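You operate a simulated robot arm through the tools that you are given. There is no shell and no other tool. Be economical: measure what you need, move in short steps, check, and stop when the job is done.

You are at the controls of a simulated two-armed robot. One attempt, no reset.

JOB
Put one of the wax rings from the top of the collector cabinet on the white card there. Open the right drawer of the packing table, put the brush from the top of the packing table in the inside the right drawer of the packing table, then shut the drawer. Put the yellow tag from the top of the packing table on the top of the parts bench and the green tag on the yellow bay. Take the blue paper cone and put it on the top of the packing table. Put the sample cone on the pallet. The order is free. Set down upright: sample cone.

Only the result counts: the job must be done as asked and must still hold three seconds after the hand-in. Knocking over, shifting, dropping, spilling or breaking anything else fails it.

ROBOT AND FRAMES
Two 7-joint arms with two-finger parallel grippers on one trunk, on a base that drives. Base frame: it is fixed to the floor where the robot stands at the start and does not move with it; the origin is under the middle of the robot, x ahead of it, y to its left, z up; the surface under the hand at the start is at about z = 860. Units: mm, rad, N and s.
The left shoulder is at the start at [-82, 119, 851], the right one opposite. With the tool pointing down near the work surface each hand reaches from about 120 to 580 mm from the robot's upright axis, wherever it stands, measured 20 degrees to its own side. Places, roughly: blue paper cone (7x7x17 cm) [-2200, -4300, 900]; brush (17x5x5 cm) [100, -4100, 900]; card [500, 250, 750]; inside the right drawer of the packing table [-100, -4200, 700]; pallet (95x20 cm) [220, -7400, 140]; right drawer of the packing table [-200, -4200, 700]; sample cone (11x11x17 cm) [-400, -7200, 1000]; tag [-250, -3500, 750]; top of the packing table [-100, -3500, 800]; top of the parts bench [-2400, -3100, 900]; wax ring (4x4x2 cm) [500, 0, 900]; wax ring (4x4x4 cm) [600, 200, 900]; yellow bay (33x20 cm) [-260, -2080, 740]. Payload 3.43 kg a hand.
Tool frame (each hand has its own): the origin (TCP) lies between the finger pads and is the grasp point; the fingertips stand 30 mm ahead of it; z points along the fingers, y is the line along which they close. Largest opening 94 mm; finger width 28, thickness 10; the body of the gripper, 50 by 96 mm, starts 55 mm behind the TCP.
Orientation is that of the tool frame in the base frame, as [roll, pitch, yaw] about the fixed x, y, z axes, in that order (R = Rz(yaw) Ry(pitch) Rx(roll)). With the fingers straight down and closing along the base's y, the tool's x points along the base's -x, its y along +y and its z along -z.

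CONTROLS
- The arms move only by the tool apply_moves. It takes "left_targets", "right_targets" or both (then of equal length, played together; a hand with none holds still); each is a list of rows, each an object (a shift or turn left out is 0, a gripper value left out holds the last) with "slide": the shift along the base's x, y, z in units of 400 mm (1.0 is 400 mm), a list of three; "dr": the turn, a rotation vector about the base's x, y, z in units of 120 degrees (1.0 is 120 degrees), a list of three; "fingers": the finger opening in mm, from 0 to 94. In form: [{"slide": [x, y, z], "dr": [wx, wy, wz], "fingers": fingers}, ...]. A call has 1 to 12 rows; each row is the pose to reach, as a shift and turn from the pose commanded when the call began. A call with a number of a shift or a turn outside -1 to 1 is refused whole. A row lasts 0.2 s, in which the tool goes at most 50 mm and 0.15 rad; a call with a longer step from one row to the next is refused whole, and so is a gripper value outside its range. A pose out of reach is approached as far as the arm can. The call stops where the force on the tool passes 40 N (or 10 N more than at its start, if that is more) or the arm is blocked; 0.2 s more then pass. The fingers move at their own pace (about 153 mm/s each) and stop on an object; they squeeze with about 22 N. The grip force told is the motor's: it shows also when the fingers shut on nothing. Time passes only in rows, and 0.2 s behind the last, so rows that repeat a pose let the fingers close. The reply holds the time, the measured pose of the TCP, the force on the tool along the base axes, the opening and the grip force, in the units named above and with some noise, with the torque about the TCP (base axes, N m) and any sound that the robot's microphone picked up.
- Cameras (640 x 400 px; columns grow to the right, rows downward): "scene" is now at [26.9, 0.1, 1548.1]; the picture's right is [0.00, -1.00, 0.00], its down [-0.83, -0.00, -0.56] and it looks along [0.56, 0.00, -0.83] (base axes); focal length 293 px, centre (320, 200). "left" rides on the left gripper at [76, -14, -102] in its tool frame; the picture's right is [0.18, 0.98, 0.00], its down [-0.75, 0.14, -0.64] and it looks along [-0.63, 0.12, 0.77] (tool axes); focal length 243 px, centre (320, 200). "right" rides on the right gripper at [76, 14, -102] in its tool frame; the picture's right is [-0.18, 0.98, 0.00], its down [-0.75, -0.14, -0.64] and it looks along [-0.63, -0.12, 0.77] (tool axes); focal length 243 px, centre (320, 200). There is no depth. A picture from a camera that has moved, and an enlarged one, comes with that camera's place and axes in the base frame and with its lens.
- capture(camera): a new picture of that camera. The clock stands still meanwhile.
- move_column(by): slides the trunk up (or, below 0, down) by that many mm; the arms and the scene camera ride with it, the base frame stays. It gives what a move gives, with no picture.
- steer(legs): drives the robot by 1 to 6 legs, each [ahead, left, turn to the left] in mm, mm and rad, along the robot's own axes; the way and the turn of a leg run together, so that a leg with both is an arc; at most 1500 mm and 3.142 rad a leg. The arms and the cameras ride along, it lands a little off, and it stops where it bumps. It gives what a move gives.
- pan_tilt(pan, tilt): turns the head with the scene camera to pan (to the left, within 2.496 rad either way) and tilt (down, from -0.506 to 1.204), counted from straight ahead of the robot. It gives what a move gives.
- zoom(camera, box): a new picture of the part [left, top, right, bottom] of that camera's present view, enlarged. The clock stands still meanwhile.
- hand_in(): hands the job in; it is judged then, once.

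Go step by step. Nothing tells you exact positions but the pictures and the camera data: compare them with the known pose of the tool, close in by small moves and look again before you grip or let go. The budget is 207 turns and 202 pictures, counting those below and the enlarged ones. Unless the task says otherwise, let go and move clear before handing in.

The tools are called after "Call:" as a command line: name --argument value ..., lists and objects as JSON in quotes. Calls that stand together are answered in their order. apply_moves: Moves the arms, as the interface text tells. Its arguments: {"type":"object","properties":{"left_targets":{"type":"array","items":{"type":"object","properties":{"slide":{"type":"array","items":{"type":"number"}},"dr":{"type":"array","items":{"type":"number"}},"fingers":{"type":"number"}}}},"right_targets":{"type":"array","items":{"type":"object","properties":{"slide":{"type":"array","items":{"type":"number"}},"dr":{"type":"array","items":{"type":"number"}},"fingers":{"type":"number"}}}}},"required":[]} The other tools are called the same way: move_column (by) slides the trunk up or down; steer (legs) drives the base; pan_tilt (pan, tilt) turns the head that bears the scene camera; capture (camera) takes a picture; zoom (camera, box) takes an enlarged picture of a part of a camera's view; hand_in () hands the job in.

At the start:

```text
clock: 0.0
left_ee_pos: [364.0, 228.0, 1133.6]
left_tool_rot: [3.14, -0.001, 3.141]
left_ft_force: [0.1, 0.0, 0.0]
left_torque: [0.01, -0.01, 0.01]
left_grip_width: 94.1
left_finger_force: 0.0
right_ee_pos: [329.7, -152.9, 1093.8]
right_tool_rot: [3.141, 0.001, -3.14]
right_ft_force: [-0.3, -0.6, 0.2]
right_torque: [-0.02, 0.03, -0.01]
right_grip_width: 94.0
right_finger_force: 0.0
trunk travel left (down, up): [-275.0, 60.0]
robot x, y, heading: [-3.7, -1.9, 0.0]
head pan, tilt: [0.0, 0.983]
```

scene: 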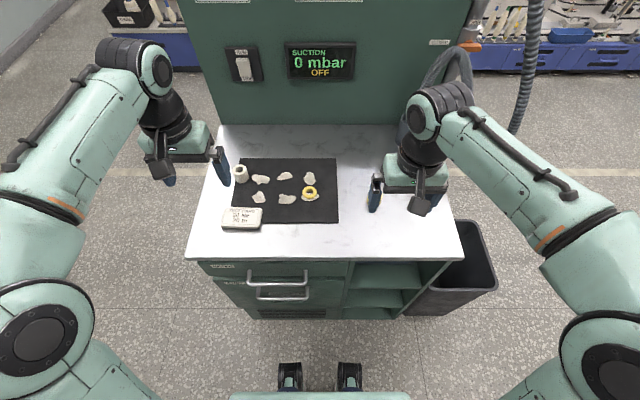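
right: 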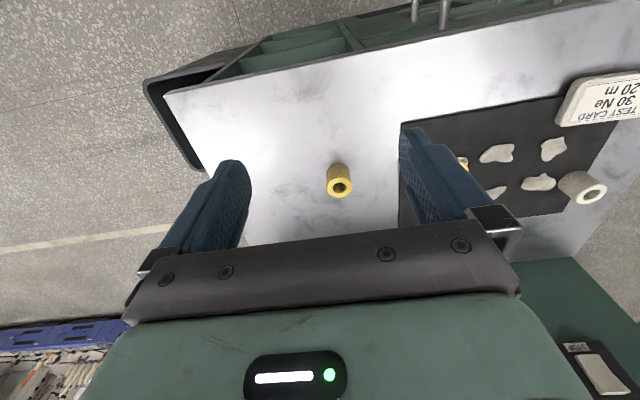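
left: 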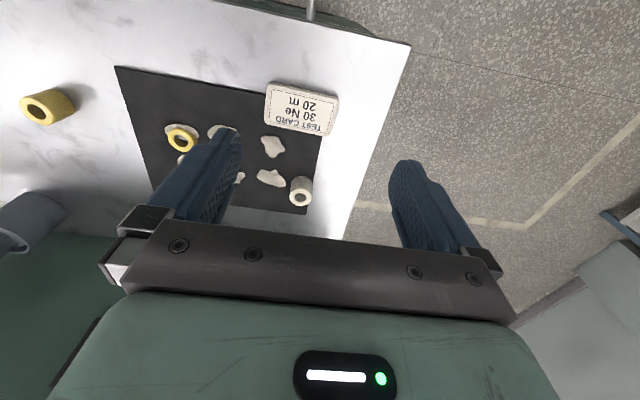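

I see the collector cabinet ahead with a dark mat, white scraps, three ring-like things and the white test card. I'll enlarge the picture to tell the rings apart.

Call:
zoom --camera "scene" --box '[180, 120, 480, 270]'

Call:
zoom --camera "left" --box '[0, 50, 360, 250]'

```text
2.13 times, centred on (330, 195) of scene
camera zoom: at [26.9, 0.1, 1548.1], right [0.0, -1.0, 0.0], down [-0.83, 0.0, -0.56], along [0.56, 0.0, -0.83], focal length 625 px, centre (299, 211)
```

zoom: 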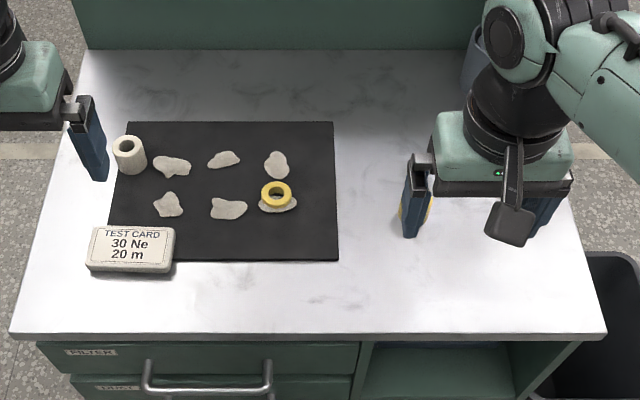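

```text
1.78 times, centred on (180, 150) of left
camera zoom: at [287.7, 212.4, 1235.4], right [-0.18, 0.98, 0.0], down [0.75, 0.14, 0.64], along [0.63, 0.12, -0.77], focal length 431 px, centre (569, 289)
```

zoom: 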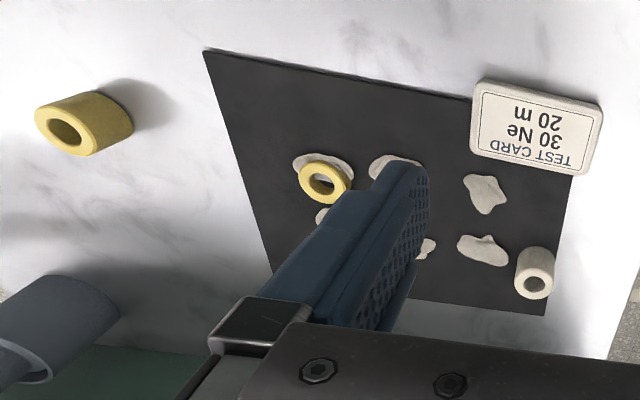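

The white tall ring stands near [575, 233], next to the card near [427, 212]; both match the listed places. It's slightly out of reach, so I drive ahead 80 mm first.

Call:
steer --legs '[[80, 0, 0]]'

Call:
capture --camera "left"

Call:
capture --camera "scene"

```text
clock: 1.0
left_ee_pos: [404.8, 227.0, 1131.9]
left_tool_rot: [3.141, -0.003, 3.141]
left_ft_force: [0.2, -0.1, 0.3]
left_torque: [-0.04, 0.0, 0.01]
left_grip_width: 93.9
left_finger_force: 0.1
right_ee_pos: [371.6, -152.4, 1093.5]
right_tool_rot: [-3.14, -0.001, 3.141]
right_ft_force: [-0.1, 0.6, 0.1]
right_torque: [0.02, 0.01, 0.02]
right_grip_width: 94.1
right_finger_force: 0.1
trunk travel left (down, up): [-275.0, 60.0]
robot x, y, heading: [39.6, 1.9, -0.002]
head pan, tilt: [0.0, 0.983]
stopped in leg 1: the robot was blocked; the commanded pose is now the measured one
```

```text
196 pictures are left
camera left: at [329.4, 211.9, 1234.2], right [-0.18, 0.98, 0.0], down [0.76, 0.14, 0.64], along [0.63, 0.12, -0.77], focal length 243 px, centre (320, 200)
```

left: 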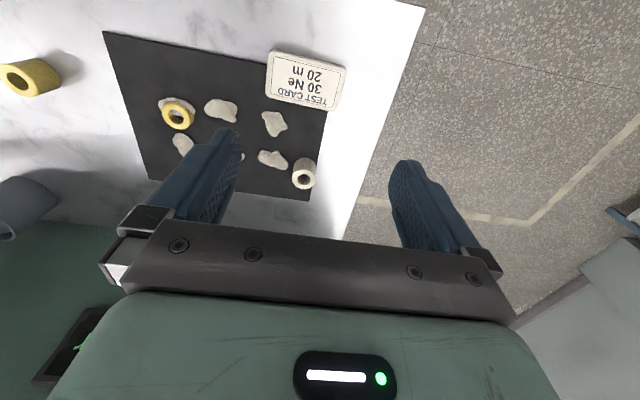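

```text
195 pictures are left
camera scene: at [68.1, 0.2, 1548.2], right [0.0, -1.0, 0.0], down [-0.83, 0.0, -0.55], along [0.55, 0.0, -0.83], focal length 293 px, centre (320, 200)
```

scene: 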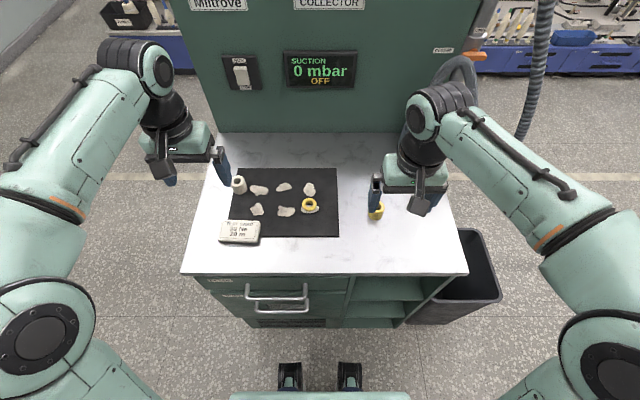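

The cabinet stopped the base at x≈40, which is close enough. I move the left hand above the ring (about [557, 227]) and look again.

Call:
apply_moves --left_targets '[{"slide": [0.08, 0, -0.06]}, {"slide": [0.16, 0, -0.12]}, {"slide": [0.24, 0, -0.18]}, {"slide": [0.31, 0, -0.24]}, {"slide": [0.38, 0, -0.3]}, {"slide": [0.38, 0, -0.33]}, {"slide": [0.38, 0, -0.33]}]'

Call:
capture --camera "left"

Call:
capture --camera "scene"

```text
clock: 2.6
left_ee_pos: [556.1, 227.2, 999.3]
left_tool_rot: [-3.142, -0.001, 3.141]
left_ft_force: [-0.2, 0.4, -0.1]
left_torque: [0.04, 0.01, 0.0]
left_grip_width: 93.9
left_finger_force: 0.1
right_ee_pos: [370.6, -152.3, 1093.4]
right_tool_rot: [-3.14, -0.001, -3.14]
right_ft_force: [1.3, 0.1, -0.2]
right_torque: [-0.01, 0.03, 0.0]
right_grip_width: 94.2
right_finger_force: 0.1
trunk travel left (down, up): [-275.0, 60.0]
robot x, y, heading: [41.4, 1.9, 0.002]
head pan, tilt: [0.0, 0.983]
```

```text
194 pictures are left
camera left: at [479.5, 211.1, 1101.4], right [-0.18, 0.98, 0.0], down [0.76, 0.14, 0.64], along [0.63, 0.12, -0.77], focal length 243 px, centre (320, 200)
```

left: 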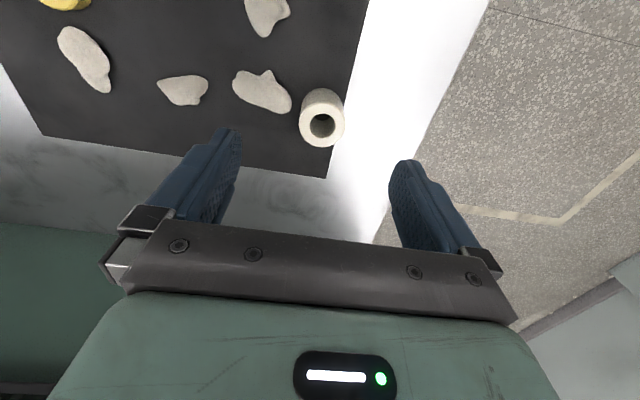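

```text
193 pictures are left
camera scene: at [66.6, 0.0, 1548.1], right [0.0, -1.0, 0.0], down [-0.83, 0.0, -0.56], along [0.56, 0.0, -0.83], focal length 293 px, centre (320, 200)
```

scene: 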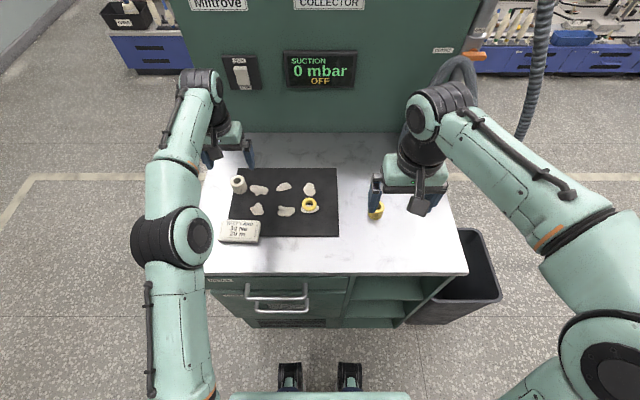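

The ring centre is about [560, 228], with a scrap only about 9 mm from it on its right side. I turn the hand 90° so the fingers close along x, in free space.

Call:
apply_moves --left_targets '[{"dr": [0, 0, 0.0625]}, {"dr": [0, 0, 0.125]}, {"dr": [0, 0, 0.1875]}, {"dr": [0, 0, 0.25]}, {"dr": [0, 0, 0.3125]}, {"dr": [0, 0, 0.375]}, {"dr": [0, 0, 0.4375]}, {"dr": [0, 0, 0.5]}, {"dr": [0, 0, 0.5625]}, {"dr": [0, 0, 0.625]}, {"dr": [0, 0, 0.6875]}, {"dr": [0, 0, 0.75], "slide": [0.01, 0, 0]}]'

Call:
capture --camera "left"

```text
clock: 5.2
left_ee_pos: [560.8, 227.7, 999.4]
left_tool_rot: [3.141, -0.001, -1.569]
left_ft_force: [-0.1, -0.2, -0.4]
left_torque: [0.02, 0.0, 0.0]
left_grip_width: 94.3
left_finger_force: 0.1
right_ee_pos: [369.8, -151.9, 1092.2]
right_tool_rot: [-3.139, -0.001, 3.142]
right_ft_force: [1.2, 1.1, 0.5]
right_torque: [-0.01, 0.0, -0.04]
right_grip_width: 94.0
right_finger_force: 0.0
trunk travel left (down, up): [-275.0, 60.0]
robot x, y, heading: [37.4, -4.5, 0.001]
head pan, tilt: [0.0, 0.983]
```

```text
192 pictures are left
camera left: at [574.6, 150.1, 1102.1], right [-0.98, -0.19, 0.0], down [-0.14, 0.75, 0.64], along [-0.12, 0.63, -0.77], focal length 243 px, centre (320, 200)
```

left: 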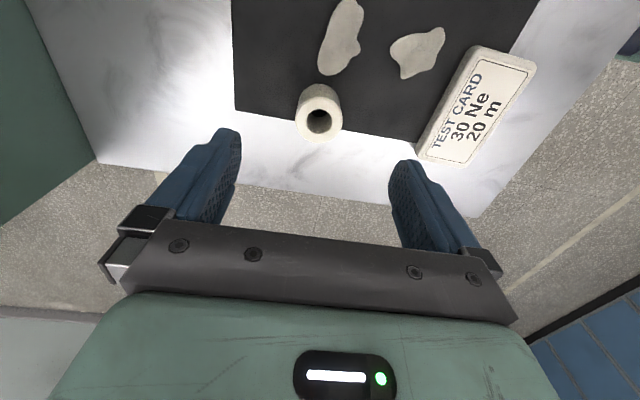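

The ring is confirmed at [560, 230]. I go down and close on it, with the fingertips just above the mat.

Call:
apply_moves --left_targets '[{"slide": [0, 0.004, -0.1]}, {"slide": [0, 0.005, -0.19]}, {"slide": [0, 0.005, -0.252]}, {"slide": [0, 0.005, -0.252]}, {"slide": [0, 0.005, -0.252], "fingers": 20}, {"slide": [0, 0.005, -0.252], "fingers": 20}, {"slide": [0, 0.005, -0.252], "fingers": 20}]'

Call:
capture --camera "left"

```text
clock: 6.8
left_ee_pos: [559.2, 229.7, 898.2]
left_tool_rot: [-3.141, -0.002, -1.569]
left_ft_force: [-0.6, 0.9, 0.2]
left_torque: [-0.01, -0.01, 0.01]
left_grip_width: 39.0
left_finger_force: 22.1
right_ee_pos: [369.3, -152.4, 1093.6]
right_tool_rot: [-3.14, -0.002, 3.141]
right_ft_force: [0.0, 0.6, 0.4]
right_torque: [-0.01, 0.02, 0.0]
right_grip_width: 94.1
right_finger_force: 0.0
trunk travel left (down, up): [-275.0, 60.0]
robot x, y, heading: [38.3, -1.3, 0.002]
head pan, tilt: [0.0, 0.983]
```

```text
191 pictures are left
camera left: at [573.8, 151.7, 1000.6], right [-0.98, -0.18, 0.0], down [-0.14, 0.76, 0.64], along [-0.12, 0.63, -0.77], focal length 243 px, centre (320, 200)
```

left: 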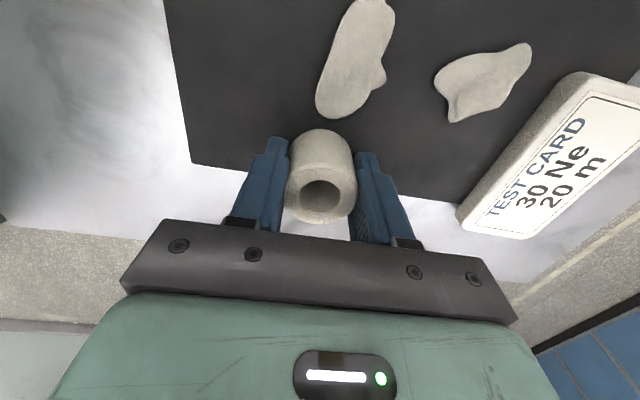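

Ring held (39 mm). I lift it and carry it over the card near [420, 203], then look.

Call:
apply_moves --left_targets '[{"slide": [0, 0, 0.1]}, {"slide": [0, 0, 0.2]}, {"slide": [-0.1, -0.02, 0.2]}, {"slide": [-0.2, -0.04, 0.2]}, {"slide": [-0.3, -0.067, 0.2]}, {"slide": [-0.35, -0.067, 0.2]}, {"slide": [-0.35, -0.067, 0.2]}]'

Call:
capture --camera "left"

Call:
zoom --camera "scene" --box '[180, 140, 340, 240]'

```text
clock: 8.4
left_ee_pos: [419.6, 202.5, 978.6]
left_tool_rot: [-3.141, -0.001, -1.569]
left_ft_force: [-0.6, -0.2, -0.3]
left_torque: [-0.01, 0.01, 0.04]
left_grip_width: 19.9
left_finger_force: 0.0
right_ee_pos: [370.4, -151.9, 1093.4]
right_tool_rot: [-3.139, -0.001, 3.141]
right_ft_force: [0.2, 0.7, 1.2]
right_torque: [0.01, 0.01, 0.01]
right_grip_width: 93.9
right_finger_force: 0.1
trunk travel left (down, up): [-275.0, 60.0]
robot x, y, heading: [40.3, 0.2, -0.004]
head pan, tilt: [0.0, 0.983]
```

```text
190 pictures are left
camera left: at [433.0, 125.8, 1081.3], right [-0.98, -0.18, 0.0], down [-0.14, 0.76, 0.64], along [-0.12, 0.63, -0.77], focal length 243 px, centre (320, 200)
```

left: 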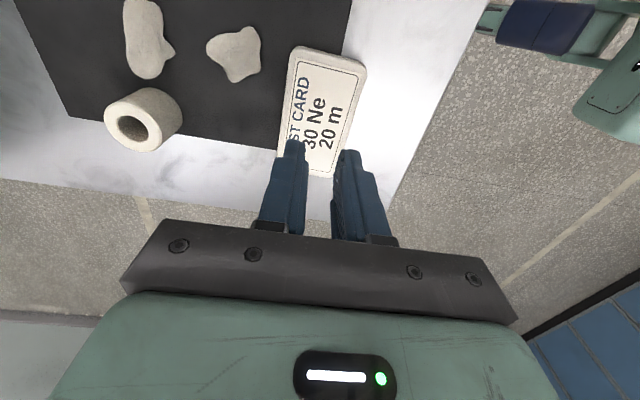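

```text
4.00 times, centred on (260, 190) of scene
camera zoom: at [66.4, 0.0, 1548.1], right [0.0, -1.0, 0.0], down [-0.83, 0.0, -0.56], along [0.56, 0.0, -0.83], focal length 1171 px, centre (560, 240)
```

zoom: 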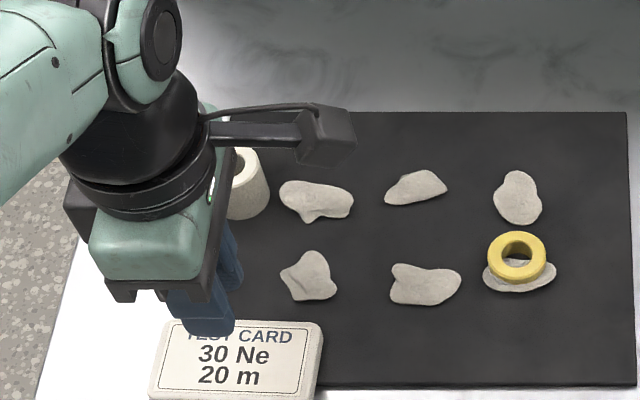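

The fingers shut to 20 mm without the ring: it slipped out and still stands at its place. I go back and retry with a slow lift, watching the force.

Call:
apply_moves --left_targets '[{"slide": [0.1, 0.02, 0], "fingers": 80}, {"slide": [0.2, 0.04, 0]}, {"slide": [0.3, 0.067, 0]}, {"slide": [0.35, 0.067, 0]}, {"slide": [0.35, 0.067, 0]}, {"slide": [0.352, 0.067, -0.1]}, {"slide": [0.352, 0.067, -0.2]}, {"slide": [0.352, 0.067, -0.213]}, {"slide": [0.352, 0.067, -0.213], "fingers": 0}, {"slide": [0.352, 0.067, -0.213], "fingers": 0}, {"slide": [0.352, 0.067, -0.213], "fingers": 0}]'

Call:
apply_moves --left_targets '[{"slide": [0, 0, 0.01]}, {"slide": [0, 0, 0.02]}, {"slide": [0, 0, 0.03]}]'

Call:
capture --camera "left"

```text
clock: 10.8
left_ee_pos: [559.0, 229.5, 895.8]
left_tool_rot: [-3.137, 0.0, -1.573]
left_ft_force: [-6.5, 1.0, 26.6]
left_torque: [0.23, 0.82, 0.16]
left_grip_width: 39.2
left_finger_force: 22.1
right_ee_pos: [367.9, -152.7, 1094.7]
right_tool_rot: [3.14, 0.002, -3.141]
right_ft_force: [0.2, -0.6, 0.5]
right_torque: [-0.01, 0.02, 0.03]
right_grip_width: 94.2
right_finger_force: 0.1
trunk travel left (down, up): [-275.0, 60.0]
robot x, y, heading: [35.4, 0.7, 0.002]
head pan, tilt: [0.0, 0.983]
```

```text
clock: 11.6
left_ee_pos: [560.6, 229.5, 904.4]
left_tool_rot: [3.138, -0.004, -1.572]
left_ft_force: [-0.7, -0.3, -0.5]
left_torque: [0.02, -0.01, -0.03]
left_grip_width: 39.3
left_finger_force: 22.3
right_ee_pos: [370.7, -152.4, 1094.4]
right_tool_rot: [-3.139, -0.002, 3.141]
right_ft_force: [0.4, 0.1, -0.5]
right_torque: [-0.01, -0.03, 0.01]
right_grip_width: 94.0
right_finger_force: 0.0
trunk travel left (down, up): [-275.0, 60.0]
robot x, y, heading: [37.2, -0.3, -0.002]
head pan, tilt: [0.0, 0.983]
```

```text
188 pictures are left
camera left: at [574.9, 151.9, 1007.1], right [-0.98, -0.18, 0.0], down [-0.14, 0.76, 0.64], along [-0.12, 0.63, -0.77], focal length 243 px, centre (320, 200)
```

left: 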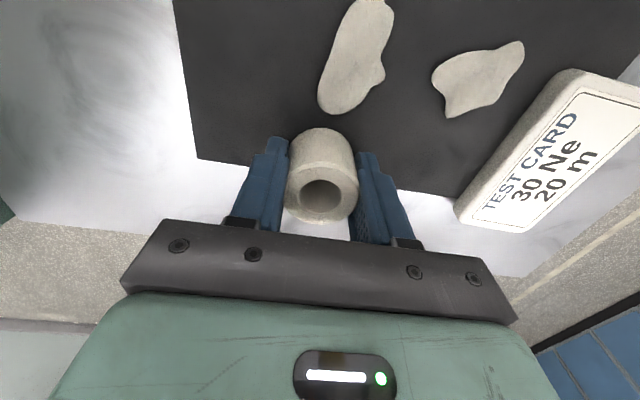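

Force is nearly zero and the width holds at 39 mm. I lift a little further, slowly, to see whether the ring comes along.

Call:
apply_moves --left_targets '[{"slide": [0, 0, 0.01]}, {"slide": [0, 0, 0.02]}, {"slide": [0, 0, 0.03]}, {"slide": [0, 0, 0.04]}]'

Call:
capture --camera "left"

```text
clock: 12.6
left_ee_pos: [561.2, 230.6, 922.9]
left_tool_rot: [-3.141, -0.002, -1.572]
left_ft_force: [-0.6, 0.2, -0.9]
left_torque: [0.03, 0.01, 0.0]
left_grip_width: 39.3
left_finger_force: 21.6
right_ee_pos: [370.2, -152.9, 1092.5]
right_tool_rot: [-3.14, 0.0, 3.139]
right_ft_force: [0.1, -0.2, -0.5]
right_torque: [-0.01, 0.02, 0.02]
right_grip_width: 94.0
right_finger_force: 0.0
trunk travel left (down, up): [-275.0, 60.0]
robot x, y, heading: [42.3, -1.1, 0.0]
head pan, tilt: [0.0, 0.983]
```

```text
187 pictures are left
camera left: at [574.6, 152.2, 1024.1], right [-0.98, -0.18, 0.0], down [-0.14, 0.76, 0.64], along [-0.12, 0.63, -0.77], focal length 243 px, centre (320, 200)
```

left: 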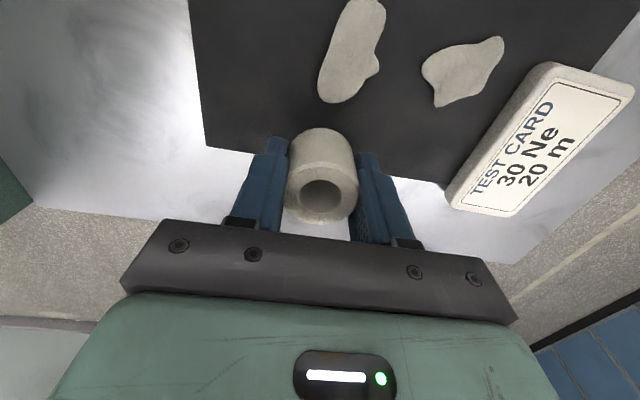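

The ring comes along with a slow lift. I carry it slowly to over the card.

Call:
apply_moves --left_targets '[{"slide": [0, 0, 0.015]}, {"slide": [0, 0, 0.03]}, {"slide": [0, 0, 0.045]}, {"slide": [0, 0, 0.06]}, {"slide": [-0.02, -0.005, 0.06]}, {"slide": [-0.05, -0.01, 0.06]}, {"slide": [-0.08, -0.017, 0.06]}, {"slide": [-0.11, -0.025, 0.06]}, {"slide": [-0.14, -0.03, 0.06]}, {"slide": [-0.17, -0.04, 0.06]}, {"slide": [-0.2, -0.05, 0.06]}]'

Call:
apply_moves --left_targets '[{"slide": [-0.02, -0.005, 0]}, {"slide": [-0.05, -0.01, 0]}, {"slide": [-0.08, -0.01, 0]}, {"slide": [-0.11, -0.01, 0]}, {"slide": [-0.13, -0.01, 0]}, {"slide": [-0.14, -0.01, 0]}]'

Call:
capture --camera "left"

Call:
zoom --camera "scene" --box '[180, 160, 340, 260]'

```text
clock: 15.0
left_ee_pos: [479.8, 210.0, 945.6]
left_tool_rot: [3.141, -0.002, -1.57]
left_ft_force: [0.5, -0.6, -0.1]
left_torque: [-0.01, 0.02, 0.03]
left_grip_width: 39.0
left_finger_force: 22.7
right_ee_pos: [369.4, -152.8, 1094.6]
right_tool_rot: [-3.139, -0.002, -3.141]
right_ft_force: [-0.1, -0.3, 0.7]
right_torque: [0.02, 0.01, 0.0]
right_grip_width: 93.8
right_finger_force: 0.0
trunk travel left (down, up): [-275.0, 60.0]
robot x, y, heading: [37.8, -1.2, 0.001]
head pan, tilt: [0.0, 0.983]
```

```text
clock: 16.4
left_ee_pos: [425.6, 204.7, 945.5]
left_tool_rot: [-3.141, -0.002, -1.571]
left_ft_force: [-0.1, 0.4, -0.4]
left_torque: [-0.01, 0.02, 0.01]
left_grip_width: 39.1
left_finger_force: 21.9
right_ee_pos: [368.3, -152.9, 1092.9]
right_tool_rot: [-3.139, -0.003, 3.141]
right_ft_force: [0.7, -0.9, -0.2]
right_torque: [-0.03, -0.05, 0.0]
right_grip_width: 94.0
right_finger_force: 0.1
trunk travel left (down, up): [-275.0, 60.0]
robot x, y, heading: [38.9, -1.8, 0.0]
head pan, tilt: [0.0, 0.983]
```

```text
186 pictures are left
camera left: at [438.6, 128.1, 1048.3], right [-0.98, -0.18, 0.0], down [-0.14, 0.76, 0.64], along [-0.12, 0.63, -0.77], focal length 243 px, centre (320, 200)
```

left: 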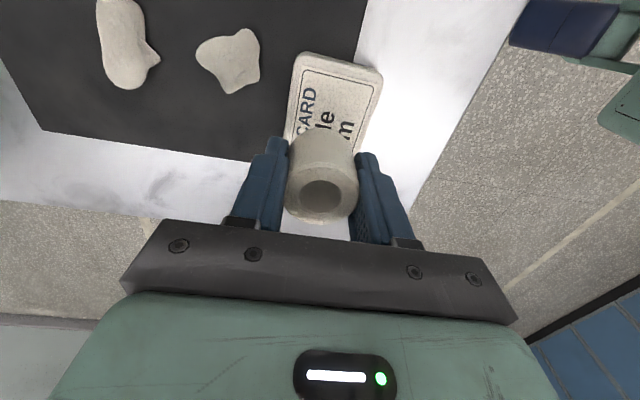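

```text
4.00 times, centred on (260, 210) of scene
camera zoom: at [66.1, 0.2, 1548.1], right [0.0, -1.0, 0.0], down [-0.83, 0.0, -0.56], along [0.56, 0.0, -0.83], focal length 1171 px, centre (560, 160)
```

zoom: 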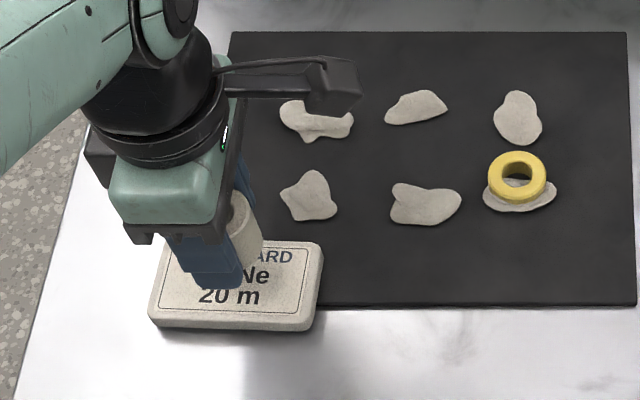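

The ring hangs over the middle of the card. I lower it slowly and check for contact.

Call:
apply_moves --left_targets '[{"slide": [0, 0.005, -0.025]}, {"slide": [0, 0.005, -0.05]}, {"slide": [0, 0.005, -0.065]}, {"slide": [0, 0.005, -0.07]}]'

Call:
capture --camera "left"

Call:
zoom --camera "scene" --box '[200, 190, 280, 240]'

```text
clock: 17.4
left_ee_pos: [424.5, 206.8, 917.9]
left_tool_rot: [-3.141, 0.0, -1.572]
left_ft_force: [0.4, 0.1, -0.4]
left_torque: [0.0, 0.02, -0.03]
left_grip_width: 39.1
left_finger_force: 21.6
right_ee_pos: [370.4, -152.3, 1093.0]
right_tool_rot: [-3.14, -0.002, 3.141]
right_ft_force: [0.0, 0.2, 0.6]
right_torque: [0.0, 0.01, 0.02]
right_grip_width: 94.1
right_finger_force: 0.1
trunk travel left (down, up): [-275.0, 60.0]
robot x, y, heading: [38.0, -2.4, -0.002]
head pan, tilt: [0.0, 0.983]
```

```text
184 pictures are left
camera left: at [438.9, 130.1, 1020.0], right [-0.98, -0.18, 0.0], down [-0.14, 0.76, 0.64], along [-0.12, 0.63, -0.77], focal length 243 px, centre (320, 200)
```

left: 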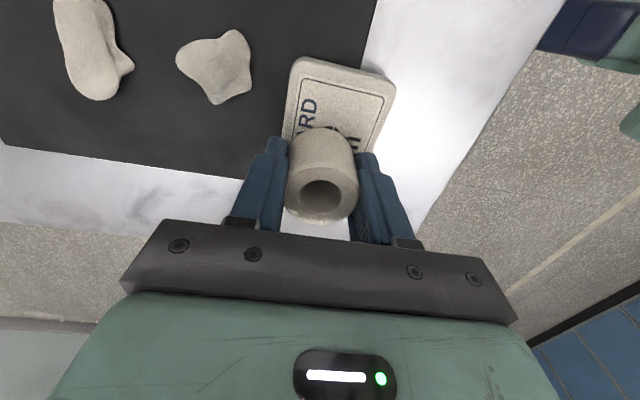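

```text
8.00 times, centred on (240, 215) of scene
camera zoom: at [66.2, 0.1, 1548.1], right [0.0, -1.0, 0.0], down [-0.83, 0.0, -0.56], along [0.56, 0.0, -0.83], focal length 2342 px, centre (960, 80)
```

zoom: 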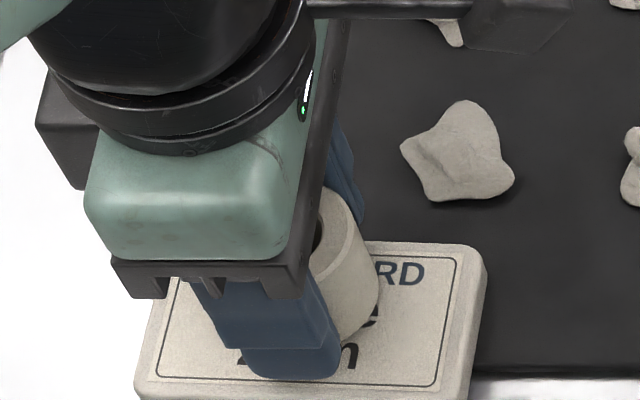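

No contact yet; I lower in 2 mm steps.

Call:
apply_moves --left_targets '[{"slide": [0, 0, -0.005]}, {"slide": [0, 0, -0.01]}]'

Call:
apply_moves --left_targets '[{"slide": [0, 0, -0.005]}, {"slide": [0, 0, -0.005]}]'

Call:
apply_moves --left_targets '[{"slide": [0, 0, -0.005]}, {"slide": [0, 0, -0.005]}]'

```text
clock: 18.0
left_ee_pos: [425.2, 207.2, 913.5]
left_tool_rot: [-3.141, -0.002, -1.571]
left_ft_force: [0.4, -0.2, -0.6]
left_torque: [0.0, 0.01, 0.0]
left_grip_width: 38.9
left_finger_force: 23.0
right_ee_pos: [370.1, -151.8, 1094.4]
right_tool_rot: [-3.139, -0.002, -3.141]
right_ft_force: [-0.2, -0.3, -0.3]
right_torque: [0.0, -0.02, -0.02]
right_grip_width: 93.8
right_finger_force: 0.0
trunk travel left (down, up): [-275.0, 60.0]
robot x, y, heading: [38.8, 3.2, 0.0]
head pan, tilt: [0.0, 0.983]
```

```text
clock: 18.6
left_ee_pos: [423.8, 206.7, 911.0]
left_tool_rot: [-3.142, -0.002, -1.572]
left_ft_force: [0.6, -0.4, -0.3]
left_torque: [-0.02, 0.02, -0.02]
left_grip_width: 39.3
left_finger_force: 22.2
right_ee_pos: [368.9, -152.0, 1093.9]
right_tool_rot: [-3.14, -0.003, -3.14]
right_ft_force: [-0.2, -0.2, 0.3]
right_torque: [-0.03, 0.01, -0.01]
right_grip_width: 93.8
right_finger_force: 0.0
trunk travel left (down, up): [-275.0, 60.0]
robot x, y, heading: [40.6, 0.8, 0.001]
head pan, tilt: [0.0, 0.983]
```

```text
clock: 19.2
left_ee_pos: [425.3, 206.5, 911.3]
left_tool_rot: [-3.139, -0.003, -1.571]
left_ft_force: [-1.3, 0.3, 16.4]
left_torque: [0.17, 0.02, -0.01]
left_grip_width: 39.0
left_finger_force: 22.6
right_ee_pos: [369.4, -152.0, 1093.8]
right_tool_rot: [3.14, 0.0, 3.141]
right_ft_force: [0.4, 0.0, -0.6]
right_torque: [0.01, 0.02, -0.03]
right_grip_width: 94.3
right_finger_force: 0.0
trunk travel left (down, up): [-275.0, 60.0]
robot x, y, heading: [36.9, 1.3, -0.003]
head pan, tilt: [0.0, 0.983]
```

Contact. I ease off, open, and rise clear.

Call:
apply_moves --left_targets '[{"slide": [0, 0, 0.003]}, {"slide": [0, 0, 0.003], "fingers": 70}, {"slide": [0, 0, 0.003], "fingers": 70}, {"slide": [0, 0, 0.05]}, {"slide": [0, 0, 0.15]}, {"slide": [0, 0, 0.25]}, {"slide": [0, 0, 0.35]}, {"slide": [0, 0, 0.45]}]'

Call:
capture --camera "left"

```text
clock: 21.0
left_ee_pos: [423.7, 206.4, 1089.4]
left_tool_rot: [-3.14, -0.002, -1.574]
left_ft_force: [-0.4, 0.4, 0.6]
left_torque: [0.02, 0.01, -0.02]
left_grip_width: 69.7
left_finger_force: 0.0
right_ee_pos: [370.0, -152.0, 1093.6]
right_tool_rot: [-3.139, 0.0, -3.141]
right_ft_force: [-0.1, 0.0, -0.2]
right_torque: [-0.01, 0.0, 0.0]
right_grip_width: 94.2
right_finger_force: 0.2
trunk travel left (down, up): [-275.0, 60.0]
robot x, y, heading: [36.4, 2.1, 0.0]
head pan, tilt: [0.0, 0.983]
```

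```text
182 pictures are left
camera left: at [438.8, 130.0, 1192.7], right [-0.98, -0.18, 0.0], down [-0.14, 0.76, 0.64], along [-0.12, 0.63, -0.77], focal length 243 px, centre (320, 200)
```

left: 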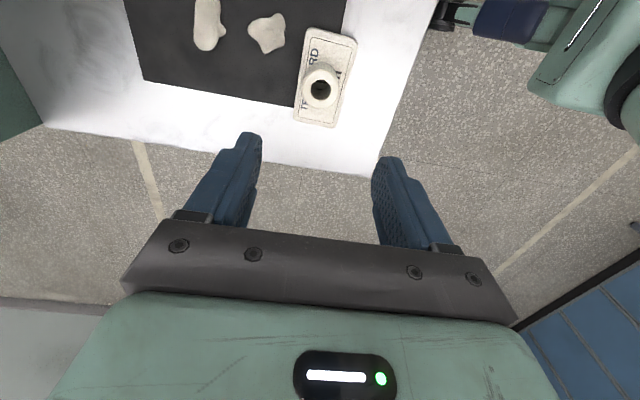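

The ring sits on the card. I turn the left hand back, back off from the cabinet and look to the right, where the other places are.

Call:
apply_moves --left_targets '[{"dr": [0, 0, -0.0625]}, {"dr": [0, 0, -0.125]}, {"dr": [0, 0, -0.1875]}, {"dr": [0, 0, -0.25]}, {"dr": [0, 0, -0.3125]}, {"dr": [0, 0, -0.375]}, {"dr": [0, 0, -0.4375]}, {"dr": [0, 0, -0.5]}, {"dr": [0, 0, -0.5625]}, {"dr": [0, 0, -0.625]}, {"dr": [0, 0, -0.6875]}, {"dr": [0, 0, -0.75]}]'

Call:
steer --legs '[[-400, 0, 0]]'

Call:
pan_tilt --pan -1.4 --tilt 0.35

Call:
capture --camera "scene"

Call:
pan_tilt --pan -2.2 --tilt 0.35

Call:
capture --camera "scene"

```text
clock: 23.6
left_ee_pos: [424.8, 208.0, 1089.2]
left_tool_rot: [-3.142, -0.002, 3.139]
left_ft_force: [-0.7, -0.2, 0.7]
left_torque: [0.0, 0.01, -0.02]
left_grip_width: 70.0
left_finger_force: 0.1
right_ee_pos: [368.4, -151.9, 1093.8]
right_tool_rot: [-3.141, -0.002, -3.141]
right_ft_force: [0.1, -0.9, 0.4]
right_torque: [0.0, 0.01, 0.03]
right_grip_width: 93.9
right_finger_force: 0.1
trunk travel left (down, up): [-275.0, 60.0]
robot x, y, heading: [36.4, 0.4, 0.003]
head pan, tilt: [0.0, 0.983]
```

```text
clock: 26.1
left_ee_pos: [23.8, 206.7, 1089.2]
left_tool_rot: [-3.141, -0.001, -3.14]
left_ft_force: [0.1, -0.3, 0.4]
left_torque: [-0.01, -0.01, -0.01]
left_grip_width: 69.7
left_finger_force: 0.0
right_ee_pos: [-29.8, -151.9, 1094.7]
right_tool_rot: [-3.138, -0.001, -3.141]
right_ft_force: [0.1, -0.2, 0.1]
right_torque: [0.0, -0.05, 0.0]
right_grip_width: 94.1
right_finger_force: 0.1
trunk travel left (down, up): [-275.0, 60.0]
robot x, y, heading: [-364.1, -0.1, -0.002]
head pan, tilt: [0.0, 0.983]
```

```text
clock: 27.6
left_ee_pos: [24.1, 206.7, 1088.9]
left_tool_rot: [-3.141, -0.002, 3.141]
left_ft_force: [-0.5, -0.3, -0.2]
left_torque: [0.01, 0.02, -0.01]
left_grip_width: 69.9
left_finger_force: 0.1
right_ee_pos: [-31.8, -152.2, 1093.6]
right_tool_rot: [-3.141, -0.002, 3.141]
right_ft_force: [0.3, 0.1, 0.0]
right_torque: [0.02, 0.01, -0.03]
right_grip_width: 93.7
right_finger_force: 0.1
trunk travel left (down, up): [-275.0, 60.0]
robot x, y, heading: [-359.1, -1.5, -0.006]
head pan, tilt: [-1.4, 0.351]
```

```text
181 pictures are left
camera scene: at [-389.1, -91.9, 1601.6], right [-0.99, -0.17, 0.0], down [-0.06, 0.34, -0.94], along [0.16, -0.93, -0.34], focal length 293 px, centre (320, 200)
```

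scene: 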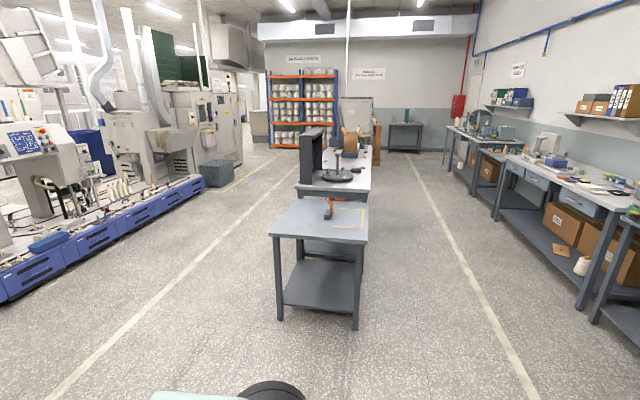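

```text
clock: 28.8
left_ee_pos: [23.9, 206.7, 1089.5]
left_tool_rot: [3.141, -0.001, 3.141]
left_ft_force: [0.1, 0.8, -0.4]
left_torque: [0.0, -0.01, -0.02]
left_grip_width: 70.2
left_finger_force: 0.1
right_ee_pos: [-30.2, -152.4, 1094.0]
right_tool_rot: [-3.141, -0.001, 3.141]
right_ft_force: [-0.1, 0.4, 0.5]
right_torque: [0.01, -0.01, 0.0]
right_grip_width: 94.1
right_finger_force: 0.1
trunk travel left (down, up): [-275.0, 60.0]
robot x, y, heading: [-361.3, 1.1, 0.005]
head pan, tilt: [-2.201, 0.351]
```

```text
180 pictures are left
camera scene: at [-459.8, -75.5, 1601.6], right [-0.81, 0.59, 0.0], down [0.2, 0.28, -0.94], along [-0.55, -0.76, -0.34], focal length 293 px, centre (320, 200)
```

scene: 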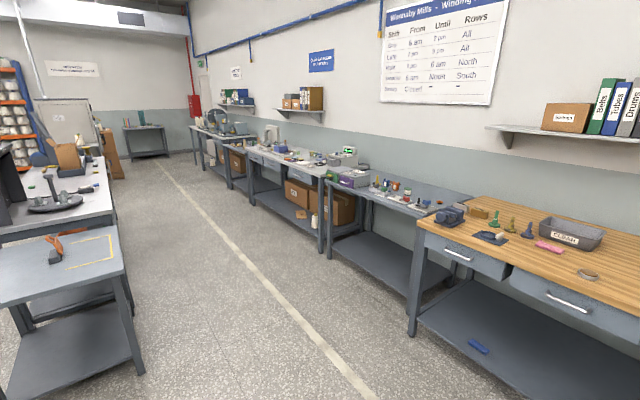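

The island ahead to the right is the bay table with the packing table behind it; benches line the right wall. I back into the aisle, strafe right alongside the island, and look at it.

Call:
steer --legs '[[-740, 0, 0], [0, -1040, 0], [0, -1040, 0]]'

Call:
pan_tilt --pan 0 --tilt 0.6

Call:
capture --camera "scene"

Call:
pan_tilt --pan -1.1 --tilt 0.5

Call:
capture --camera "scene"

Call:
pan_tilt --pan -2.2 --tilt 0.4

Call:
capture --camera "scene"

```text
clock: 50.8
left_ee_pos: [-712.7, -1858.5, 1090.5]
left_tool_rot: [-3.141, -0.002, -3.13]
left_ft_force: [0.8, 0.0, 0.1]
left_torque: [0.02, -0.02, 0.01]
left_grip_width: 70.2
left_finger_force: 0.2
right_ee_pos: [-763.9, -2217.1, 1093.5]
right_tool_rot: [-3.138, -0.002, -3.128]
right_ft_force: [-0.8, 0.4, -0.1]
right_torque: [0.04, -0.04, -0.02]
right_grip_width: 94.0
right_finger_force: 0.0
trunk travel left (down, up): [-275.0, 60.0]
robot x, y, heading: [-1098.3, -2066.6, 0.01]
head pan, tilt: [-2.201, 0.351]
```

```text
clock: 52.9
left_ee_pos: [-713.9, -1858.5, 1089.7]
left_tool_rot: [-3.141, -0.002, -3.129]
left_ft_force: [0.7, -0.1, -0.2]
left_torque: [0.0, -0.01, -0.04]
left_grip_width: 70.3
left_finger_force: 0.1
right_ee_pos: [-762.4, -2218.0, 1092.9]
right_tool_rot: [-3.14, -0.002, -3.13]
right_ft_force: [-1.3, 0.4, -0.3]
right_torque: [-0.02, -0.03, -0.02]
right_grip_width: 93.9
right_finger_force: 0.1
trunk travel left (down, up): [-275.0, 60.0]
robot x, y, heading: [-1092.7, -2071.0, 0.009]
head pan, tilt: [0.0, 0.6]
```

```text
179 pictures are left
camera scene: at [-1050.8, -2069.2, 1578.9], right [0.01, -1.0, 0.0], down [-0.56, -0.01, -0.83], along [0.83, 0.01, -0.56], focal length 293 px, centre (320, 200)
```

scene: 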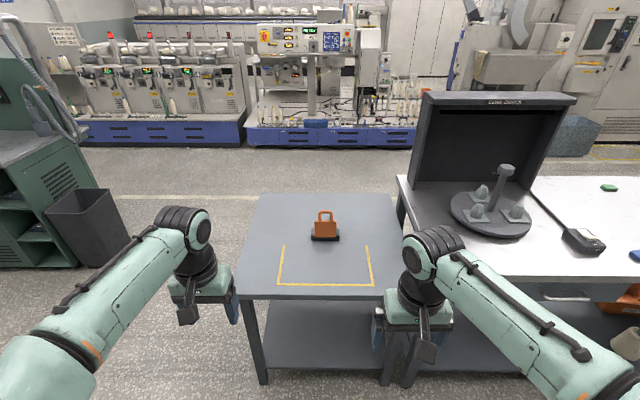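

```text
clock: 54.2
left_ee_pos: [-712.5, -1858.5, 1091.2]
left_tool_rot: [3.141, -0.003, -3.129]
left_ft_force: [-0.9, 0.7, -0.9]
left_torque: [-0.01, 0.01, 0.01]
left_grip_width: 69.9
left_finger_force: 0.0
right_ee_pos: [-762.5, -2219.4, 1092.9]
right_tool_rot: [-3.14, 0.0, -3.129]
right_ft_force: [0.1, -0.1, 0.0]
right_torque: [-0.01, 0.0, 0.0]
right_grip_width: 94.0
right_finger_force: 0.1
trunk travel left (down, up): [-275.0, 60.0]
robot x, y, heading: [-1100.1, -2071.6, 0.015]
head pan, tilt: [-1.1, 0.499]
```

```text
178 pictures are left
camera scene: at [-1096.8, -2150.7, 1587.9], right [-0.88, -0.47, 0.0], down [-0.22, 0.42, -0.88], along [0.41, -0.78, -0.48], focal length 293 px, centre (320, 200)
```

scene: 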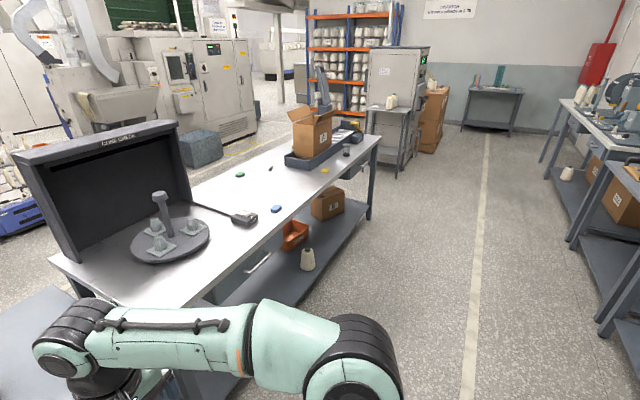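

```text
clock: 55.5
left_ee_pos: [-712.2, -1857.9, 1089.0]
left_tool_rot: [-3.142, -0.002, -3.13]
left_ft_force: [0.0, -0.1, -0.5]
left_torque: [0.03, -0.03, 0.02]
left_grip_width: 69.9
left_finger_force: 0.1
right_ee_pos: [-762.8, -2218.3, 1093.8]
right_tool_rot: [-3.14, -0.002, -3.13]
right_ft_force: [0.0, -0.4, 0.1]
right_torque: [0.01, 0.01, 0.02]
right_grip_width: 94.2
right_finger_force: 0.1
trunk travel left (down, up): [-275.0, 60.0]
robot x, y, heading: [-1096.8, -2069.6, 0.014]
head pan, tilt: [-2.201, 0.4]
```

```text
177 pictures are left
camera scene: at [-1192.8, -2145.8, 1597.1], right [-0.82, 0.58, 0.0], down [0.23, 0.32, -0.92], along [-0.53, -0.75, -0.39], focal length 293 px, centre (320, 200)
```

scene: 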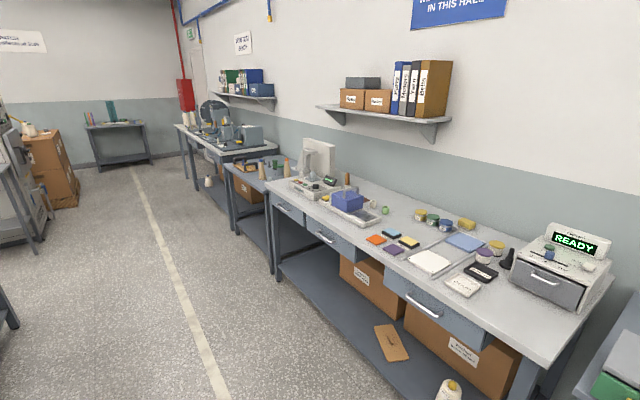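

I see green and blue tags on the packing table and the yellow-taped bay on the small table. I move along the packing table to look closer.

Call:
steer --legs '[[0, -1350, 0]]'

Call:
pan_tilt --pan 0 --tilt 0.6

Call:
capture --camera "scene"

Call:
pan_tilt --pan -1.0 --tilt 0.6

Call:
capture --camera "scene"

Call:
pan_tilt --pan -2.4 --tilt 0.5

Call:
capture --camera "scene"

```text
clock: 67.5
left_ee_pos: [-700.3, -3211.9, 1090.2]
left_tool_rot: [-3.141, -0.003, -3.141]
left_ft_force: [-0.3, -0.2, -0.3]
left_torque: [0.02, 0.01, -0.03]
left_grip_width: 70.3
left_finger_force: 0.2
right_ee_pos: [-755.2, -3570.3, 1093.1]
right_tool_rot: [-3.141, -0.002, -3.14]
right_ft_force: [0.0, 0.3, 0.5]
right_torque: [0.02, 0.0, -0.01]
right_grip_width: 94.0
right_finger_force: 0.0
trunk travel left (down, up): [-275.0, 60.0]
robot x, y, heading: [-1080.7, -3419.4, 0.005]
head pan, tilt: [-2.201, 0.4]
```

```text
clock: 69.6
left_ee_pos: [-700.1, -3212.3, 1089.2]
left_tool_rot: [3.141, 0.0, -3.14]
left_ft_force: [0.6, 0.1, 0.9]
left_torque: [0.02, 0.03, -0.01]
left_grip_width: 70.0
left_finger_force: 0.1
right_ee_pos: [-754.7, -3571.6, 1091.9]
right_tool_rot: [-3.14, -0.001, -3.142]
right_ft_force: [-0.4, -0.2, 0.2]
right_torque: [0.02, 0.0, -0.02]
right_grip_width: 94.0
right_finger_force: 0.1
trunk travel left (down, up): [-275.0, 60.0]
robot x, y, heading: [-1086.8, -3419.6, 0.007]
head pan, tilt: [0.0, 0.6]
```

```text
176 pictures are left
camera scene: at [-1041.1, -3419.7, 1578.9], right [0.0, -1.0, 0.0], down [-0.56, 0.0, -0.83], along [0.83, 0.0, -0.56], focal length 293 px, centre (320, 200)
```

scene: 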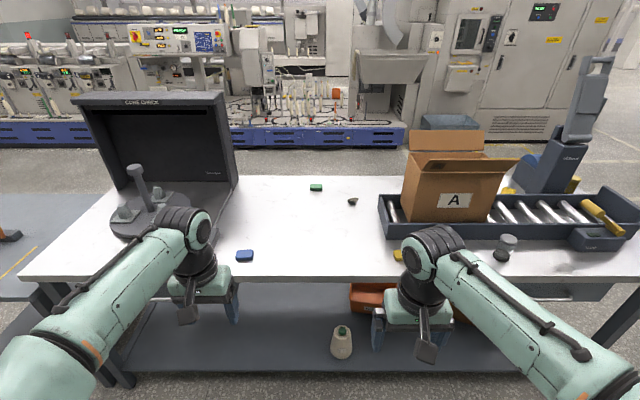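

```text
clock: 70.9
left_ee_pos: [-700.4, -3212.8, 1089.7]
left_tool_rot: [3.141, -0.001, -3.139]
left_ft_force: [0.2, 0.0, -0.1]
left_torque: [-0.02, -0.01, -0.03]
left_grip_width: 69.9
left_finger_force: 0.1
right_ee_pos: [-755.6, -3571.3, 1094.0]
right_tool_rot: [-3.138, 0.0, -3.14]
right_ft_force: [-0.5, 0.1, -0.3]
right_torque: [-0.02, -0.03, 0.01]
right_grip_width: 94.1
right_finger_force: 0.0
trunk travel left (down, up): [-275.0, 60.0]
robot x, y, heading: [-1084.9, -3417.0, 0.004]
head pan, tilt: [-1.0, 0.6]
```

```text
175 pictures are left
camera scene: at [-1081.4, -3494.1, 1578.9], right [-0.84, -0.54, 0.0], down [-0.31, 0.47, -0.83], along [0.45, -0.69, -0.56], focal length 293 px, centre (320, 200)
```

scene: 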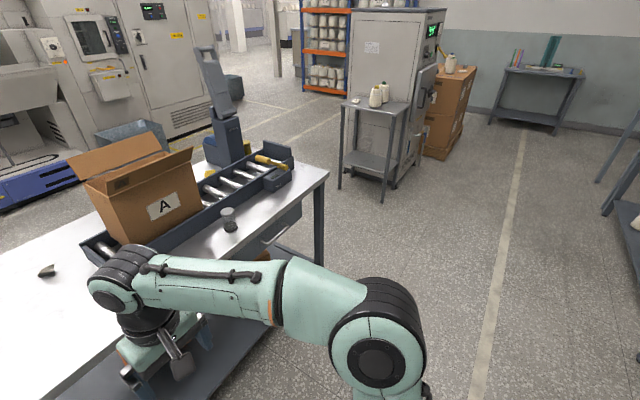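

```text
clock: 72.4
left_ee_pos: [-701.2, -3212.3, 1090.4]
left_tool_rot: [-3.141, -0.001, -3.14]
left_ft_force: [0.0, 0.6, 0.5]
left_torque: [-0.01, -0.01, 0.0]
left_grip_width: 70.1
left_finger_force: 0.0
right_ee_pos: [-754.8, -3572.1, 1092.8]
right_tool_rot: [-3.141, -0.001, -3.141]
right_ft_force: [0.5, -0.2, 0.0]
right_torque: [-0.04, 0.01, 0.0]
right_grip_width: 93.7
right_finger_force: 0.1
trunk travel left (down, up): [-275.0, 60.0]
robot x, y, heading: [-1084.7, -3421.1, 0.001]
head pan, tilt: [-2.4, 0.499]
```

```text
174 pictures are left
camera scene: at [-1196.3, -3481.5, 1587.9], right [-0.68, 0.74, 0.0], down [0.35, 0.32, -0.88], along [-0.65, -0.59, -0.48], focal length 293 px, centre (320, 200)
```

scene: 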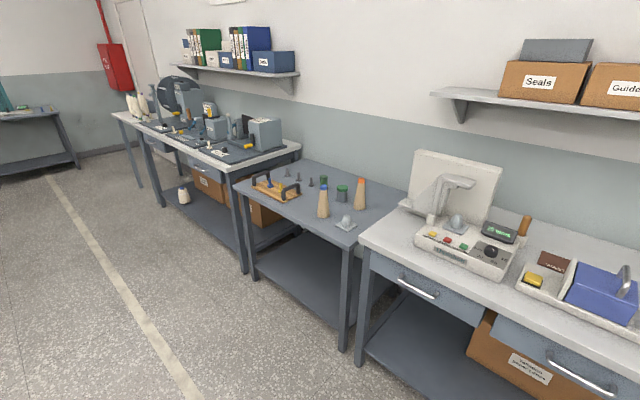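

I take enlarged looks at the packing table and the blue cone's table.

Call:
zoom --camera "scene" --box '[220, 150, 400, 262]'

Call:
pan_tilt --pan -0.3 --tilt 0.6

Call:
zoom --camera "scene" --box '[120, 150, 280, 250]'

Call:
zoom --camera "scene" --box '[260, 130, 500, 280]'

```text
3.56 times, centred on (310, 206) of scene
camera zoom: at [-1196.3, -3481.5, 1587.9], right [-0.68, 0.74, 0.0], down [0.35, 0.32, -0.88], along [-0.65, -0.59, -0.48], focal length 1041 px, centre (356, 179)
```

zoom: 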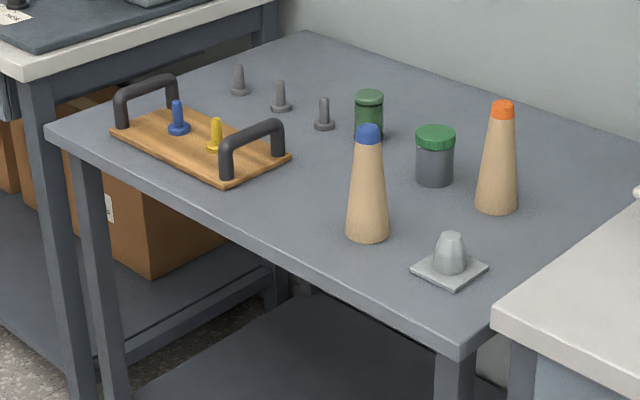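

```text
clock: 74.4
left_ee_pos: [-699.7, -3210.6, 1089.4]
left_tool_rot: [-3.141, -0.003, -3.141]
left_ft_force: [-0.1, 0.2, -0.6]
left_torque: [-0.03, 0.0, 0.01]
left_grip_width: 69.8
left_finger_force: 0.0
right_ee_pos: [-754.9, -3572.9, 1093.6]
right_tool_rot: [-3.14, -0.001, -3.14]
right_ft_force: [0.0, 0.6, 0.1]
right_torque: [-0.02, -0.01, -0.02]
right_grip_width: 94.0
right_finger_force: 0.0
trunk travel left (down, up): [-275.0, 60.0]
robot x, y, heading: [-1088.4, -3418.4, 0.004]
head pan, tilt: [-0.3, 0.6]
```

```text
4.00 times, centred on (200, 200) of scene
camera zoom: at [-1045.0, -3445.9, 1578.9], right [-0.29, -0.96, 0.0], down [-0.54, 0.17, -0.83], along [0.79, -0.24, -0.56], focal length 1171 px, centre (800, 200)
```

zoom: 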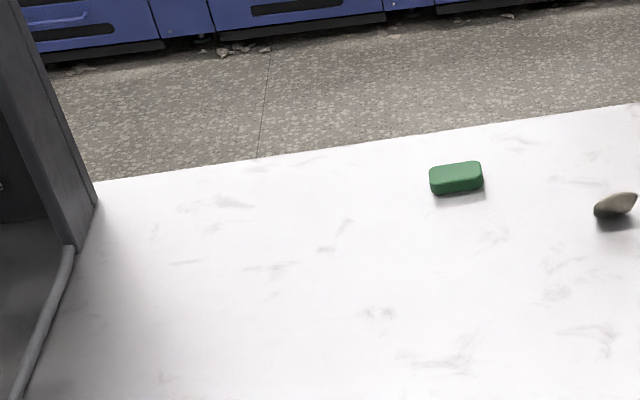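

```text
2.67 times, centred on (380, 205) of scene
camera zoom: at [-1045.0, -3445.9, 1578.9], right [-0.29, -0.96, 0.0], down [-0.54, 0.17, -0.83], along [0.79, -0.24, -0.56], focal length 781 px, centre (160, 187)
```

zoom: 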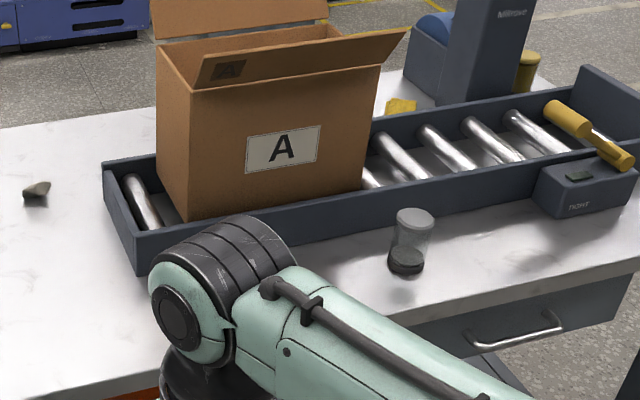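

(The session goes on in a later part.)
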